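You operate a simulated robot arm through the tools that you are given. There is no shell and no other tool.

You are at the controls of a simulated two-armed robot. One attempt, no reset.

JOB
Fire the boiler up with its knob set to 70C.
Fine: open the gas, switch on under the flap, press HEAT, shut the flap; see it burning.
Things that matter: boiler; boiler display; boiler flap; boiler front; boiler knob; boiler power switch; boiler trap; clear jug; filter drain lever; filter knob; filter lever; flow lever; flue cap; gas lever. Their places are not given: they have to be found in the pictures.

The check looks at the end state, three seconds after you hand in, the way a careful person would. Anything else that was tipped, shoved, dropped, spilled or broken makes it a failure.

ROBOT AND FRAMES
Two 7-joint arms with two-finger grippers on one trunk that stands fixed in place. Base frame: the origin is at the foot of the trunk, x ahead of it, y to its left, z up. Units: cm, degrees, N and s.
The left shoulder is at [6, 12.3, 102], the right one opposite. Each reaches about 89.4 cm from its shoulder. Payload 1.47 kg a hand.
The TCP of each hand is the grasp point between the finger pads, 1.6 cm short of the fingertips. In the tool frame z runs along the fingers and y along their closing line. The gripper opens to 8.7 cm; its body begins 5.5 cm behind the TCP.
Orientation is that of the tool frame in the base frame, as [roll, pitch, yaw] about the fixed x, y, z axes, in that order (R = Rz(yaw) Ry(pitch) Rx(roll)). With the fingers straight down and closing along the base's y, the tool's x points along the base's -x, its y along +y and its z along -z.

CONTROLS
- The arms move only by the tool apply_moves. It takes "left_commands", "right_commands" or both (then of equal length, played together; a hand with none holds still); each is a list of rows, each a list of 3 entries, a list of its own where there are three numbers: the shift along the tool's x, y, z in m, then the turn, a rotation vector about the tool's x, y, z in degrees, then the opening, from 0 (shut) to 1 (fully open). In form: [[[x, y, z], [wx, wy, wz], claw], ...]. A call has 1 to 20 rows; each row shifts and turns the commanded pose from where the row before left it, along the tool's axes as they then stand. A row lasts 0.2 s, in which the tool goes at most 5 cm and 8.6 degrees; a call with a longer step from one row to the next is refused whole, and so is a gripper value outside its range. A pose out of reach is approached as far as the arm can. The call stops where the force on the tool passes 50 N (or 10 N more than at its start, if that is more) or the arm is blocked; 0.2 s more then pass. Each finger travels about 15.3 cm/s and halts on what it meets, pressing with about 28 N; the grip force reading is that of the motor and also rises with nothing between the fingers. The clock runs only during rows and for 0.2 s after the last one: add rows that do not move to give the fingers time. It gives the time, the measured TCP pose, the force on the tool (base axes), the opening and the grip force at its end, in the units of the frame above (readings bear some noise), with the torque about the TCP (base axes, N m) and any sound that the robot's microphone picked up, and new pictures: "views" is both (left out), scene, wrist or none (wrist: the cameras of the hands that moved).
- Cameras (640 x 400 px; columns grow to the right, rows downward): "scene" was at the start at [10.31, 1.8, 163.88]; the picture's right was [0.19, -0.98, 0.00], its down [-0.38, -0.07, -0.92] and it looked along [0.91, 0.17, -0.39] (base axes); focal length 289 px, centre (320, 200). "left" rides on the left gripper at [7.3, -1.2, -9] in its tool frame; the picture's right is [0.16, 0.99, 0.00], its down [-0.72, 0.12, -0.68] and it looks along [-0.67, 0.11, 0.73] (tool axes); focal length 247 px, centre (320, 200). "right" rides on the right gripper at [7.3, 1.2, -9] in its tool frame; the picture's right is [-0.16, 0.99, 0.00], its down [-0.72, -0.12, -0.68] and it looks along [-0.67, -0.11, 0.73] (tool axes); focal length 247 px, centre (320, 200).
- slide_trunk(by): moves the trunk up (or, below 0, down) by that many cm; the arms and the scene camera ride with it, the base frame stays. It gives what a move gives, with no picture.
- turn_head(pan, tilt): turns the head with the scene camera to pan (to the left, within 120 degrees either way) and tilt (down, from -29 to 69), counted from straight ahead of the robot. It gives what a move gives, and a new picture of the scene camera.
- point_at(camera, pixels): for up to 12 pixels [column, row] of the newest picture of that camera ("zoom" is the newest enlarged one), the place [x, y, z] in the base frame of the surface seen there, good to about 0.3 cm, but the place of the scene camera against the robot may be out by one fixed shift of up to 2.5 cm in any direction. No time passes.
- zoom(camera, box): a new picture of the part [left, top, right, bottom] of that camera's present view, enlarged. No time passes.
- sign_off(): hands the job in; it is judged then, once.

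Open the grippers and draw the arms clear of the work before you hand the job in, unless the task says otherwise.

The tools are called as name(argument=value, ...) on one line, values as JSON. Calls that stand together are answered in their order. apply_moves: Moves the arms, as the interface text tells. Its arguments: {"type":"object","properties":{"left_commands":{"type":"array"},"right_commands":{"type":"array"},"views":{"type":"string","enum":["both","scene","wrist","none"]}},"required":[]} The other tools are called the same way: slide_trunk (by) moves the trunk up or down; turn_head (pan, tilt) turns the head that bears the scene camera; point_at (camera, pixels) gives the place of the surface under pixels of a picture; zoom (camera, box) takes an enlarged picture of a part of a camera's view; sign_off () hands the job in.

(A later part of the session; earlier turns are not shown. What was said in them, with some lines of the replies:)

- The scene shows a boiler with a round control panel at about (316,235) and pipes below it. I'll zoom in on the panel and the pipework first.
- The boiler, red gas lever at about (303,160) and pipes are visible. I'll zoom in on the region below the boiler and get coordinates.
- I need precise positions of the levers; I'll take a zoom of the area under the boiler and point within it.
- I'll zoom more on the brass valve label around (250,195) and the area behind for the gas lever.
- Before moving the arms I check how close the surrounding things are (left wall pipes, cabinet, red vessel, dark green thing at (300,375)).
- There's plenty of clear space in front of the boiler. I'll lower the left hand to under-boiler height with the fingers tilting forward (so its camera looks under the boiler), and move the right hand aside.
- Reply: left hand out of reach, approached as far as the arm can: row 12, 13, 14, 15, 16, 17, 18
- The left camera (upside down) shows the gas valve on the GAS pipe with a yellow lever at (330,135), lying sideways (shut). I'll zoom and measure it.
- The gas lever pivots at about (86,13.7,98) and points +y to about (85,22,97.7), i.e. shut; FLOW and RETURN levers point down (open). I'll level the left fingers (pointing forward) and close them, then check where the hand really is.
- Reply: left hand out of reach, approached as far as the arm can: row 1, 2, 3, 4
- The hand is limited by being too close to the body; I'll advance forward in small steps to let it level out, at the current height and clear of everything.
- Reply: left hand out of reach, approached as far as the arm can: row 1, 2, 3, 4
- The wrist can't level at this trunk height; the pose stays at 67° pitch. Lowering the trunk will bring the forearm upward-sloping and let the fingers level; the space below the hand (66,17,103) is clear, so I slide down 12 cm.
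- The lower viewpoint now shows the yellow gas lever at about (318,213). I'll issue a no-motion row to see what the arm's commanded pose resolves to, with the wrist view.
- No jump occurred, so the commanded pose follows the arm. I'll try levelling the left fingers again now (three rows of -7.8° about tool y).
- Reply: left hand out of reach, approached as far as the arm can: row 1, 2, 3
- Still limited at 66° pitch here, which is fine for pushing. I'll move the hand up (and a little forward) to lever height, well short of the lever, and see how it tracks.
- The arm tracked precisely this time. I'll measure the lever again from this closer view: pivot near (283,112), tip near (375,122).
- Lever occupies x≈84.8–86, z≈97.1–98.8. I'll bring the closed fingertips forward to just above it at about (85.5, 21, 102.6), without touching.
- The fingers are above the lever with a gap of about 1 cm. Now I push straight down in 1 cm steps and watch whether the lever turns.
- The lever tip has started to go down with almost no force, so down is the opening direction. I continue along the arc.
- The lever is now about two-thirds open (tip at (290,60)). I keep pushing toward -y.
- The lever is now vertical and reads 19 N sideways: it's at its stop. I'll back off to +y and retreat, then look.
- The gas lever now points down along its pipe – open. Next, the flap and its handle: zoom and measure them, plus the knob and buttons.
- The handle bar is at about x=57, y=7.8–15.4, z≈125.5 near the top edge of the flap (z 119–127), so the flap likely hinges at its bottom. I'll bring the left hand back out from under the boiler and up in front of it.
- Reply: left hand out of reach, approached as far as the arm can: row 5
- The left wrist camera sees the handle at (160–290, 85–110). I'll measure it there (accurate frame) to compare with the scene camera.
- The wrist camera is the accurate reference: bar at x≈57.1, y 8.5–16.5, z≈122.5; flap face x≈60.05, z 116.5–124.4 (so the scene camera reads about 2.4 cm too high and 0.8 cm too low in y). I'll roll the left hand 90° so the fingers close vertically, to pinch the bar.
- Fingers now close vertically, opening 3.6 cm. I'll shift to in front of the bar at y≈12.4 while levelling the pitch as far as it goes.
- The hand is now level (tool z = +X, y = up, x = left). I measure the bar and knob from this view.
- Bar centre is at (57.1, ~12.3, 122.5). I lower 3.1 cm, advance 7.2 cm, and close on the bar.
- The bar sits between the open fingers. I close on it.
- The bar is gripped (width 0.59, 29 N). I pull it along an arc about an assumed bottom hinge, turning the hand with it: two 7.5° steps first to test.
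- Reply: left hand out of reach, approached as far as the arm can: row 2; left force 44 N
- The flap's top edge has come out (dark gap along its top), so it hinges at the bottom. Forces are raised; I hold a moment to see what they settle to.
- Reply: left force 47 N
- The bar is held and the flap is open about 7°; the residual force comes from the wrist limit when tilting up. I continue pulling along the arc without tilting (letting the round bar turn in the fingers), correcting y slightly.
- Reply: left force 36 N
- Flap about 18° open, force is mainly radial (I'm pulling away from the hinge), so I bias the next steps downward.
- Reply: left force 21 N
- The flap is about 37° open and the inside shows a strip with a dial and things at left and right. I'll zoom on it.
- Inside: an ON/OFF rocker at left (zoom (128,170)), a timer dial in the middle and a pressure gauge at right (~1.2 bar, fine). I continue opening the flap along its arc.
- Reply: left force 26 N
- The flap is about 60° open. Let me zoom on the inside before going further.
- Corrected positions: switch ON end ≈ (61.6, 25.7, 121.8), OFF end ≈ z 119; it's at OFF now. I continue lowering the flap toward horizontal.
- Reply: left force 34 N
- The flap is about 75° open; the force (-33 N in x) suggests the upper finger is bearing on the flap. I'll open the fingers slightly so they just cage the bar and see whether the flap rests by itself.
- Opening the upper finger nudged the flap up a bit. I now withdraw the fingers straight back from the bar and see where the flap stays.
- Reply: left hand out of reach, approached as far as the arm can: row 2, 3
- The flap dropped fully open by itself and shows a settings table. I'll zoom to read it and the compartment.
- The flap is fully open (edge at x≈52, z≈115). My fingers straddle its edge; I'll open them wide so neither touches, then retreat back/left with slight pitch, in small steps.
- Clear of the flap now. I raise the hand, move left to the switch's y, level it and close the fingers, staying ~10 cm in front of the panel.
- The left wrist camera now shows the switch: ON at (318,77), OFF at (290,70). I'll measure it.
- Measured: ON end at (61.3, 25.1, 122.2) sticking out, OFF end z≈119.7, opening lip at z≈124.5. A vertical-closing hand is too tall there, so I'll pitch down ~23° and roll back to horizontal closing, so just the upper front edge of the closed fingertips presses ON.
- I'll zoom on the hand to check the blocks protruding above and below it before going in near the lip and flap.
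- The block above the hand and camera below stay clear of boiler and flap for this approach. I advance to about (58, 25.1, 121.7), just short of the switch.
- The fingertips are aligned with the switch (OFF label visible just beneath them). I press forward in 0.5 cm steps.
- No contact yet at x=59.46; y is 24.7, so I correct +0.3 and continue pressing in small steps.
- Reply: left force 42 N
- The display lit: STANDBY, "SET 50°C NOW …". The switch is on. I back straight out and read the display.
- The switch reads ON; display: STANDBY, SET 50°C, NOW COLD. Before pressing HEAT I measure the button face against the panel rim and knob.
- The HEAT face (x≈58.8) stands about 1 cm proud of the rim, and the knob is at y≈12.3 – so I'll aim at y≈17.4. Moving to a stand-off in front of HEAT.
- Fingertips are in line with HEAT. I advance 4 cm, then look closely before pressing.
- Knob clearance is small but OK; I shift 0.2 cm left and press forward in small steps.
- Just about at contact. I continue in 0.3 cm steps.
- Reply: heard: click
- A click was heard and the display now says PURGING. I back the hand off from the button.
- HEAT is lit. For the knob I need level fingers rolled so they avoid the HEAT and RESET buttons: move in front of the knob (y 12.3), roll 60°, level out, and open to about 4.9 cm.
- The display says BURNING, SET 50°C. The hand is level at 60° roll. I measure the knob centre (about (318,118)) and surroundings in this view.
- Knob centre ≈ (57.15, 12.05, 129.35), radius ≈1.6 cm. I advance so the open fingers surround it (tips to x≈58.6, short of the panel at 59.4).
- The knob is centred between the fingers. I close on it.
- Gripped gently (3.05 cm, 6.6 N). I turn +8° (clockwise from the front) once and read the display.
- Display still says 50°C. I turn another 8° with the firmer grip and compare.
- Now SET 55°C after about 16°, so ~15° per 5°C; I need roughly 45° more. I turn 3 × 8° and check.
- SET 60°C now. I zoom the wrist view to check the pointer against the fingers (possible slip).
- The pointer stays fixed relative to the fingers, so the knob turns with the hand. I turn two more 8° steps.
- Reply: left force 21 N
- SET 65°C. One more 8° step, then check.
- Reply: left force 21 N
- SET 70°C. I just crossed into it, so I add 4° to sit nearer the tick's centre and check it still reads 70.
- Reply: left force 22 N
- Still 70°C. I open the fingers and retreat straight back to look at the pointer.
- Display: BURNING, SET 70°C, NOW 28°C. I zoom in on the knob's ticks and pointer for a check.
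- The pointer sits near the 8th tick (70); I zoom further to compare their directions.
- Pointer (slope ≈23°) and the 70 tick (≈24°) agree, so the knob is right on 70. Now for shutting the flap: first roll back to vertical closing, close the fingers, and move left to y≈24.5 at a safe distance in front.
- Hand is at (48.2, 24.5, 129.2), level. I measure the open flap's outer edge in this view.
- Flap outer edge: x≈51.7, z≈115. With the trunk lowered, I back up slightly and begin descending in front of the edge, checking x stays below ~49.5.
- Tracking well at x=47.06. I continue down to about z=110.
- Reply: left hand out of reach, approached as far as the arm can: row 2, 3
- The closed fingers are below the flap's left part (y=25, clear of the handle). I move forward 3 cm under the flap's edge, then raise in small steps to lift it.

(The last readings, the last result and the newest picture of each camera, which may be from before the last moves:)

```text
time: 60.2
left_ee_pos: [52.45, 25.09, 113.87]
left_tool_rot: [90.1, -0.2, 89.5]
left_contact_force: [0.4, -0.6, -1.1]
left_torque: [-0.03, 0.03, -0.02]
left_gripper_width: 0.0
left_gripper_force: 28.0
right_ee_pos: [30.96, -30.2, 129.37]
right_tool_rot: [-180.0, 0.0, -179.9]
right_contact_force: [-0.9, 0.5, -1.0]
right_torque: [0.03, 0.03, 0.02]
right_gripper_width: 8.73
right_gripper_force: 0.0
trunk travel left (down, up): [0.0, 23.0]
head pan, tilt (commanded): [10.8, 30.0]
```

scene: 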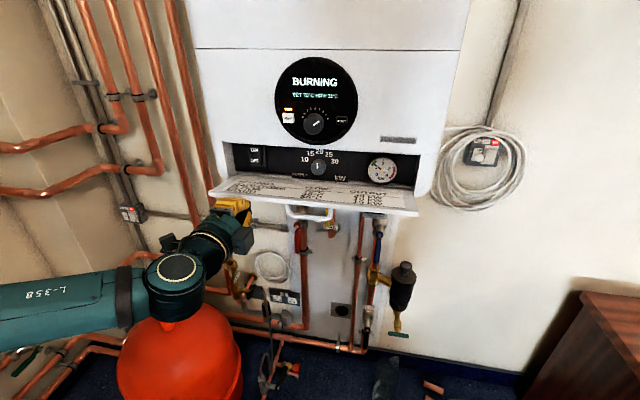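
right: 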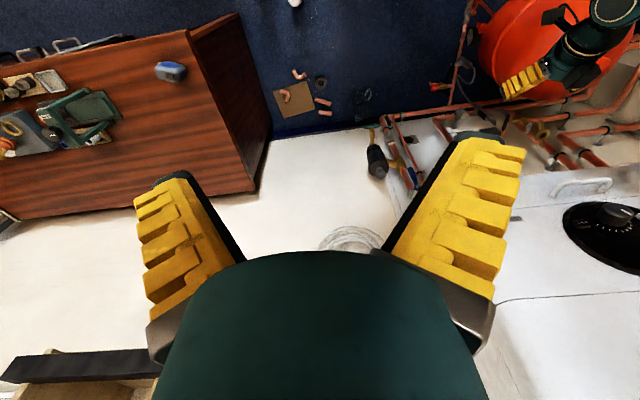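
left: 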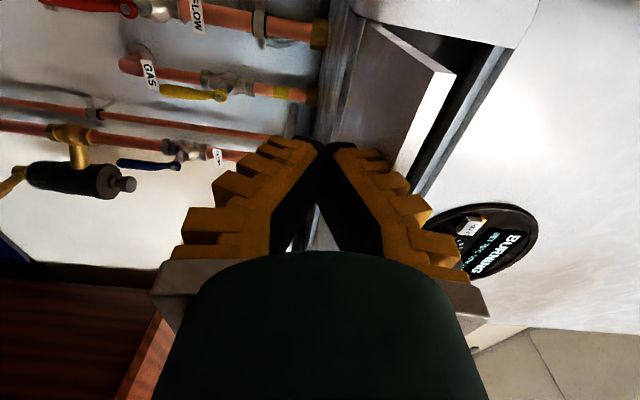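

The flap is coming up with almost no force. I continue: up, then up-and-forward.

apply_moves(left_commands=[[[0, 0.012, 0.001], [0, 0, 0], 0], [[0, 0.012, 0.001], [0, 0, 0], 0], [[0, 0.012, 0.005], [0, 0, 0], 0], [[0, 0.011, 0.006], [0, 0, 0], 0]], views="both")

```text
time: 61.2
left_ee_pos: [53.79, 24.97, 118.61]
left_tool_rot: [90.1, 0.0, 89.3]
left_contact_force: [0.2, -0.7, -0.2]
left_torque: [0.01, 0.0, 0.0]
left_gripper_width: 0.0
left_gripper_force: 27.9
right_ee_pos: [30.81, -30.08, 129.31]
right_tool_rot: [180.0, 0.0, -180.0]
right_contact_force: [0.1, 0.1, -0.4]
right_torque: [-0.03, 0.01, -0.01]
right_gripper_width: 8.72
right_gripper_force: 0.0
trunk travel left (down, up): [0.0, 23.0]
head pan, tilt (commanded): [10.8, 30.0]
```

scene: 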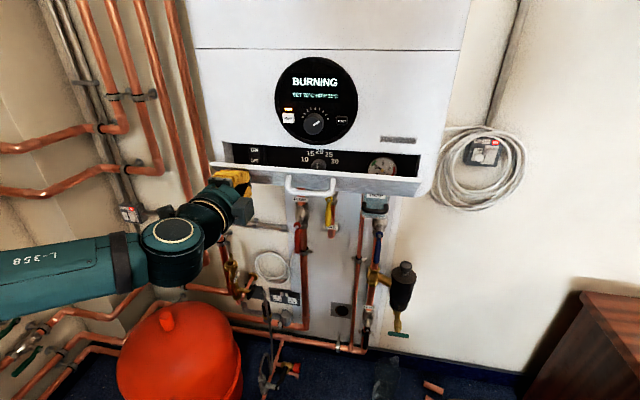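
left: 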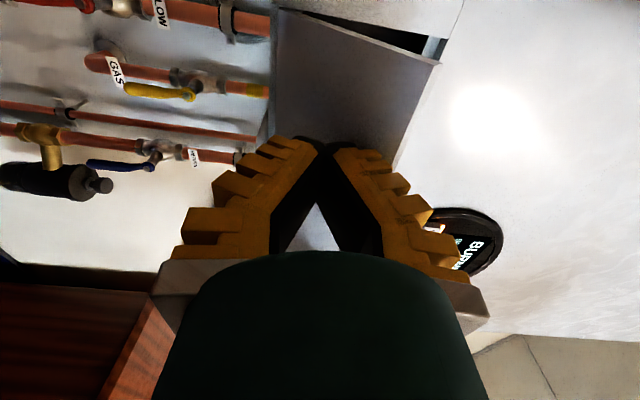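

Flap about 35–40° from shut. I continue forward and up.

apply_moves(left_commands=[[[0, 0.008, 0.01], [0, 0, 0], 0], [[0, 0.007, 0.011], [0, 0, 0], 0], [[0, 0.003, 0.012], [0, 0, 0], 0]], views="both")

```text
time: 62.0
left_ee_pos: [57.13, 25.16, 120.39]
left_tool_rot: [90.1, 0.0, 89.3]
left_contact_force: [0.3, 0.1, -0.5]
left_torque: [0.01, -0.03, -0.02]
left_gripper_width: 0.0
left_gripper_force: 27.9
right_ee_pos: [30.93, -30.09, 129.35]
right_tool_rot: [-180.0, 0.0, -179.9]
right_contact_force: [-0.3, -0.5, 0.1]
right_torque: [0.02, 0.0, 0.01]
right_gripper_width: 8.72
right_gripper_force: 0.0
trunk travel left (down, up): [0.0, 23.0]
head pan, tilt (commanded): [10.8, 30.0]
```

scene: 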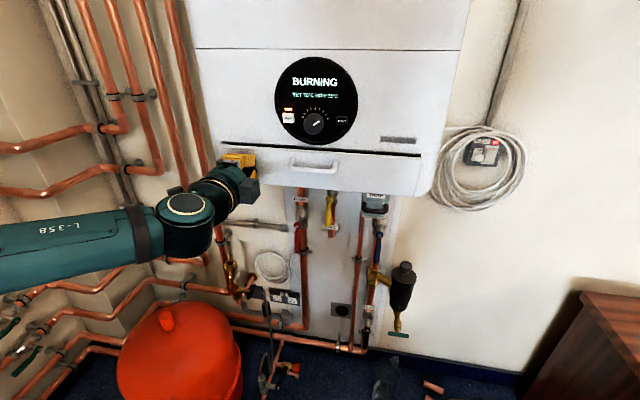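
left: 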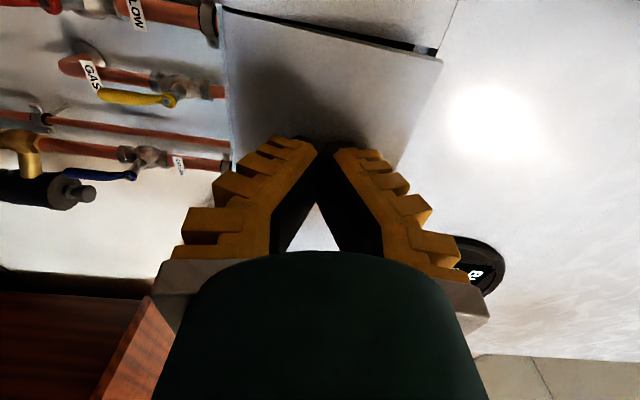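

Nearly shut (thin dark gap at its top). I push forward in small steps until it seats.

apply_moves(left_commands=[[[0, 0.002, 0.006], [0, 0, 0], 0], [[0, 0.001, 0.005], [0, 0, 0], 0], [[0, 0, 0.003], [0, 0, 0], 0]], views="both")

```text
time: 62.8
left_ee_pos: [58.38, 25.06, 120.69]
left_tool_rot: [90.1, 0.0, 89.4]
left_contact_force: [-0.8, 0.0, 0.4]
left_torque: [-0.03, -0.01, 0.01]
left_gripper_width: 0.0
left_gripper_force: 28.3
right_ee_pos: [30.94, -30.18, 129.37]
right_tool_rot: [179.9, 0.0, -179.9]
right_contact_force: [-0.6, 0.5, 0.7]
right_torque: [0.05, -0.04, 0.02]
right_gripper_width: 8.71
right_gripper_force: 0.0
trunk travel left (down, up): [0.0, 23.0]
head pan, tilt (commanded): [10.8, 30.0]
```

scene: 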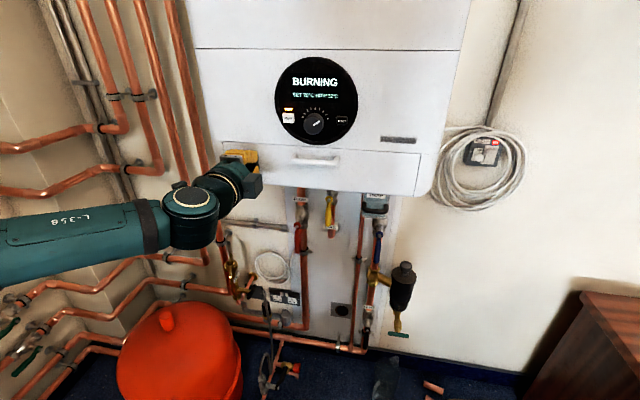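
left: 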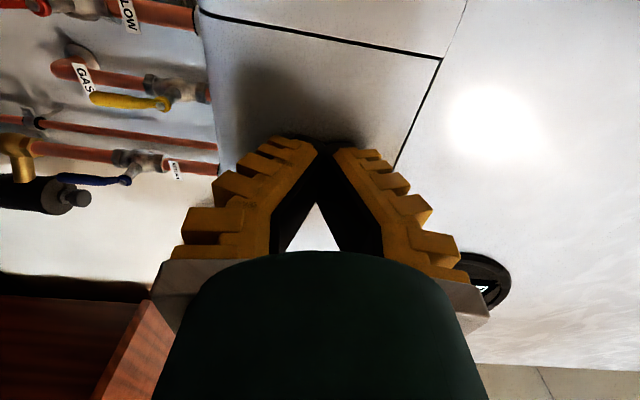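

It looks flush; I press a touch more (0.2–0.3 cm) to make sure it seats.

apply_moves(left_commands=[[[0, 0, 0.002], [0, 0, 0], 0], [[0, 0, 0.002], [0, 0, 0], 0]], views="wrist")

```text
time: 63.4
left_ee_pos: [58.56, 25.03, 120.74]
left_tool_rot: [90.2, 0.0, 89.4]
left_contact_force: [-12.5, 1.4, -1.2]
left_torque: [-0.01, 0.01, 0.14]
left_gripper_width: 0.6
left_gripper_force: 28.0
right_ee_pos: [30.71, -30.18, 129.31]
right_tool_rot: [180.0, 0.1, -179.9]
right_contact_force: [0.1, 0.8, -0.5]
right_torque: [0.01, 0.0, -0.02]
right_gripper_width: 8.72
right_gripper_force: 0.1
trunk travel left (down, up): [0.0, 23.0]
head pan, tilt (commanded): [10.8, 30.0]
```

left: 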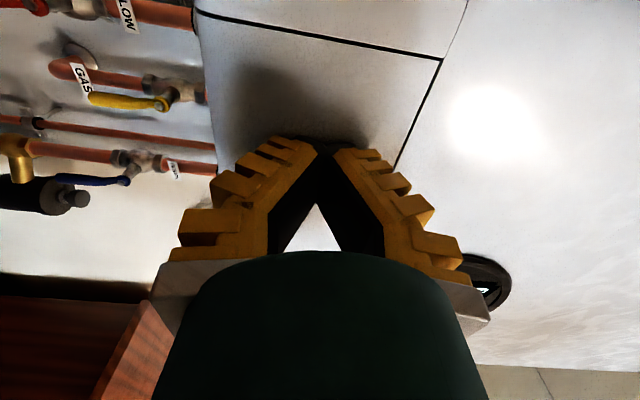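

The flap is pressed against its stop (12.5 N). Now I back the hand away slowly and check the flap stays shut.

apply_moves(left_commands=[[[0, 0, -0.01], [0, 0, 0], 0], [[0, 0, -0.03], [0, 0, 0], 0], [[0, 0, -0.04], [0, 0, 0], 0], [[0, 0, 0], [0, 0, 0], 0.5], [[0, 0, 0], [0, 0, 0], 1]], views="both")

zoom(camera="scene", box=[200, 50, 440, 200])

```text
time: 64.6
left_ee_pos: [50.71, 25.24, 120.83]
left_tool_rot: [90.1, 0.0, 89.5]
left_contact_force: [0.4, -0.2, 0.0]
left_torque: [0.02, 0.0, -0.01]
left_gripper_width: 8.69
left_gripper_force: 0.1
right_ee_pos: [30.88, -30.18, 129.4]
right_tool_rot: [180.0, 0.0, -179.9]
right_contact_force: [-0.1, -0.1, -0.4]
right_torque: [-0.02, -0.03, -0.02]
right_gripper_width: 8.67
right_gripper_force: 0.1
trunk travel left (down, up): [0.0, 23.0]
head pan, tilt (commanded): [10.8, 30.0]
```

scene: 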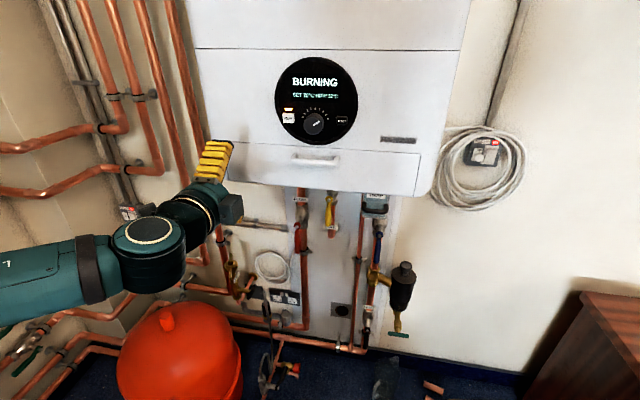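
left: 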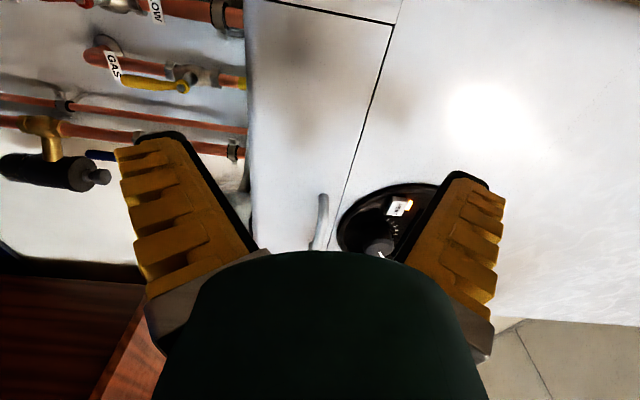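

```text
2.67 times, centred on (320, 125) of scene
```

zoom: 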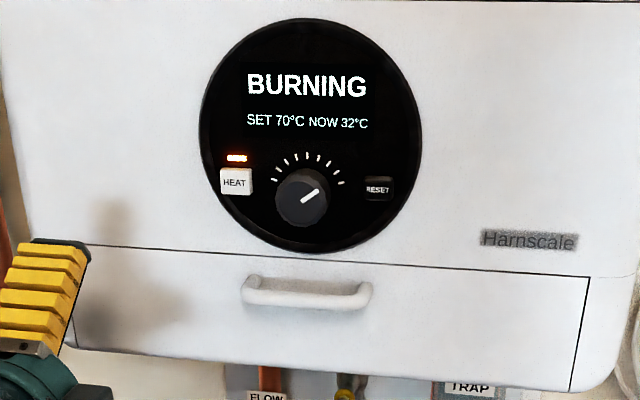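

The flap is shut and stays; display: BURNING, SET 70°C, NOW 32°C. I move the left arm clear (back and to the left), then look up and around for the flue and valves to confirm nothing else is amiss.

apply_moves(left_commands=[[[0.03, 0, 0], [0, 0, 0], 1], [[0.03, 0.02, 0], [0, 0, 0], 1], [[0.03, 0.02, -0.01], [0, 0, 0], 1], [[0.03, 0.02, -0.02], [0, 0, 0], 1], [[0, 0, 0], [0, 0, 0], 1]], views="none")

turn_head(pan=10.8, tilt=-25)

```text
time: 65.8
left_ee_pos: [47.78, 37.35, 126.72]
left_tool_rot: [90.1, 0.0, 89.3]
left_contact_force: [0.3, 0.2, 0.8]
left_torque: [0.0, 0.02, 0.0]
left_gripper_width: 8.72
left_gripper_force: 0.1
right_ee_pos: [30.96, -30.13, 129.42]
right_tool_rot: [180.0, 0.0, -179.8]
right_contact_force: [-0.4, -0.3, 0.3]
right_torque: [0.03, 0.02, -0.01]
right_gripper_width: 8.72
right_gripper_force: 0.1
trunk travel left (down, up): [0.0, 23.0]
head pan, tilt (commanded): [10.8, 30.0]
```

```text
time: 67.0
left_ee_pos: [47.81, 37.17, 126.62]
left_tool_rot: [90.1, 0.0, 89.5]
left_contact_force: [-0.2, 0.9, -0.3]
left_torque: [0.0, 0.03, 0.0]
left_gripper_width: 8.68
left_gripper_force: 0.2
right_ee_pos: [30.88, -30.17, 129.38]
right_tool_rot: [-179.9, 0.0, -179.9]
right_contact_force: [-0.7, 0.9, -0.2]
right_torque: [0.02, -0.02, 0.02]
right_gripper_width: 8.73
right_gripper_force: 0.1
trunk travel left (down, up): [0.0, 23.0]
head pan, tilt (commanded): [10.8, -25.0]
```

scene: 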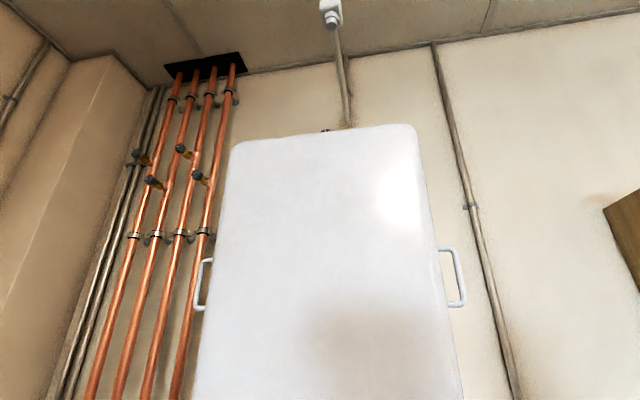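

Only a small dark knob shows on top of the boiler at (325,130). I zoom there, then look back at the front and pipework.

zoom(camera="scene", box=[230, 0, 440, 140])

turn_head(pan=8, tilt=38)

zoom(camera="scene", box=[200, 0, 420, 140])

zoom(camera="scene", box=[250, 120, 430, 320])

```text
2.86 times, centred on (335, 70) of scene
```

zoom: 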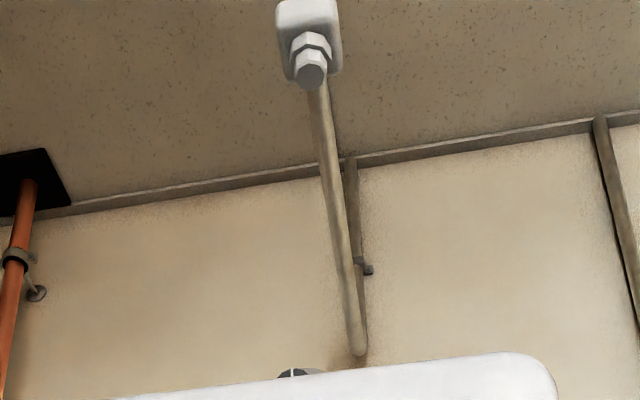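

```text
time: 68.4
left_ee_pos: [47.84, 37.32, 126.68]
left_tool_rot: [90.1, -0.1, 89.4]
left_contact_force: [0.3, -1.2, -0.1]
left_torque: [0.0, -0.02, -0.04]
left_gripper_width: 8.7
left_gripper_force: 0.0
right_ee_pos: [30.88, -30.11, 129.44]
right_tool_rot: [-180.0, -0.1, -180.0]
right_contact_force: [-0.2, 0.6, -0.2]
right_torque: [0.03, 0.04, 0.01]
right_gripper_width: 8.69
right_gripper_force: 0.1
trunk travel left (down, up): [0.0, 23.0]
head pan, tilt (commanded): [8.0, 38.0]
```

scene: 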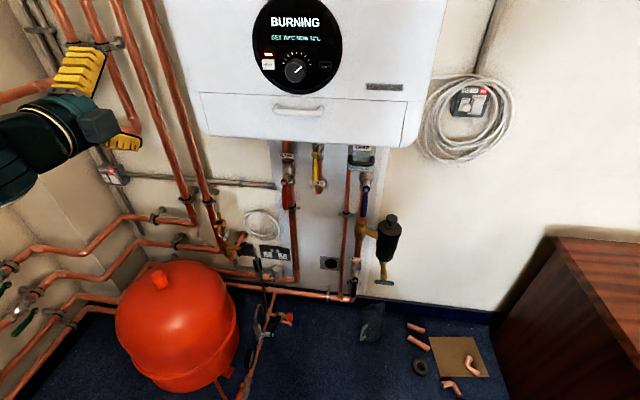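

```text
2.86 times, centred on (310, 70) of scene
```

zoom: 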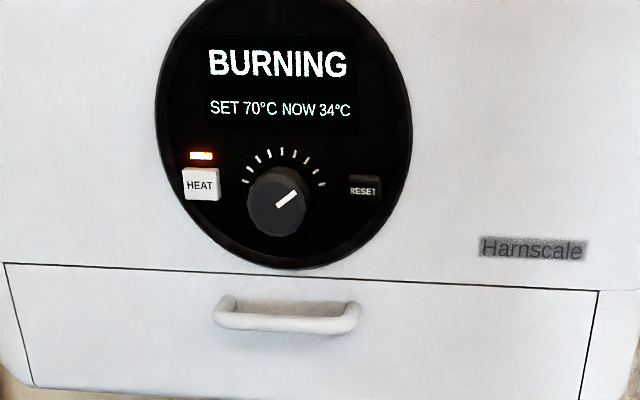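

```text
2.00 times, centred on (340, 220) of scene
```

zoom: 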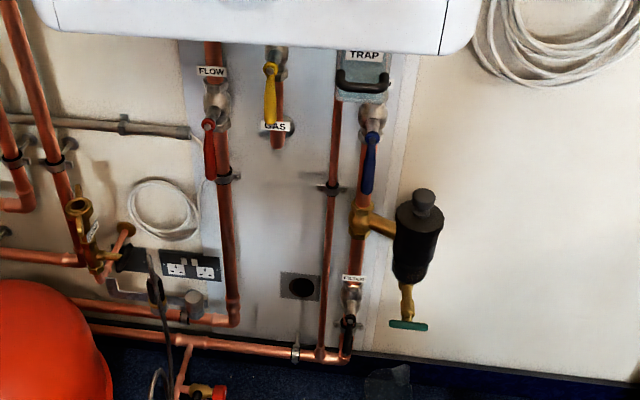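

All is as wanted: BURNING, SET 70°C, NOW 34°C, flap flush, gas lever in line. I draw the left hand further aside and wait a few seconds to see that it keeps burning.

apply_moves(left_commands=[[[0.03, 0, -0.005], [0, 0, 0], 1], [[0.03, 0, -0.005], [0, 0, 0], 1], [[0.03, 0, -0.005], [0, 0, 0], 1], [[0, 0, 0], [0, 0, 0], 1], [[0, 0, 0], [0, 0, 0], 1], [[0, 0, 0], [0, 0, 0], 1], [[0, 0, 0], [0, 0, 0], 1], [[0, 0, 0], [0, 0, 0], 1], [[0, 0, 0], [0, 0, 0], 1], [[0, 0, 0], [0, 0, 0], 1], [[0, 0, 0], [0, 0, 0], 1], [[0, 0, 0], [0, 0, 0], 1], [[0, 0, 0], [0, 0, 0], 1], [[0, 0, 0], [0, 0, 0], 1], [[0, 0, 0], [0, 0, 0], 1], [[0, 0, 0], [0, 0, 0], 1], [[0, 0, 0], [0, 0, 0], 1], [[0, 0, 0], [0, 0, 0], 1], [[0, 0, 0], [0, 0, 0], 1], [[0, 0, 0], [0, 0, 0], 1]], views="scene")

zoom(camera="scene", box=[190, 0, 430, 150])

```text
time: 72.6
left_ee_pos: [46.31, 46.3, 126.62]
left_tool_rot: [90.1, -0.1, 89.3]
left_contact_force: [-0.1, 0.4, -0.5]
left_torque: [0.02, 0.01, 0.0]
left_gripper_width: 8.69
left_gripper_force: 0.2
right_ee_pos: [30.89, -30.13, 129.46]
right_tool_rot: [180.0, 0.0, -180.0]
right_contact_force: [0.7, 0.2, -0.2]
right_torque: [0.01, 0.03, -0.01]
right_gripper_width: 8.7
right_gripper_force: 0.1
trunk travel left (down, up): [0.0, 23.0]
head pan, tilt (commanded): [8.0, 38.0]
```

scene: 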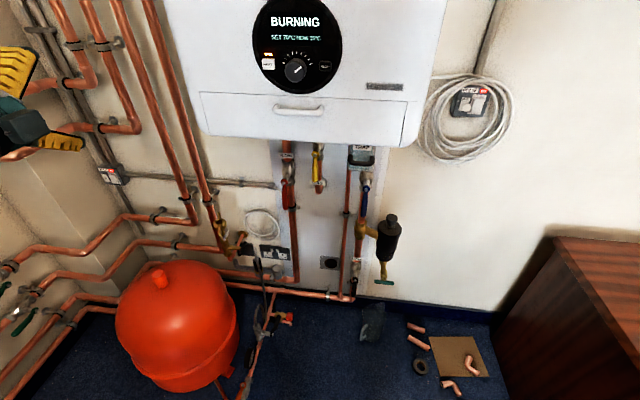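

```text
2.67 times, centred on (310, 75) of scene
```

zoom: 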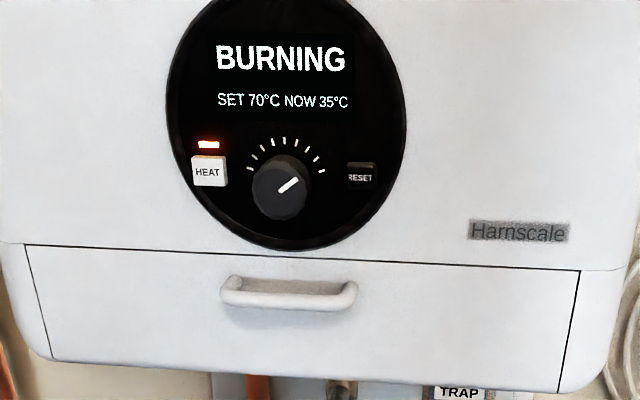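

The boiler keeps burning steadily (SET 70°C, NOW 35°C), the flap is shut, the gas is open, and both arms are clear with grippers open. I hand the job in.

sign_off()

```text
The job is handed in.
```

The boiler is lit with its knob at 70°C. At hand-in the display read BURNING, SET 70°C, NOW 35°C, and the temperature was still rising.

- **Gas:** the gas lever is turned down in line with its pipe, so it is open.
- **Power and heat:** the switch under the flap is on, and HEAT has been pressed and its light is lit.
- **Knob:** I turned it from 50°C to 70°C. The pointer sits on the 70 tick.
- **Flap:** it is shut flush and stayed shut after I let go.

I did not touch the output dial under the flap, the other pipe levers or the RESET button, and nothing else was moved. Both arms are drawn back with grippers open.
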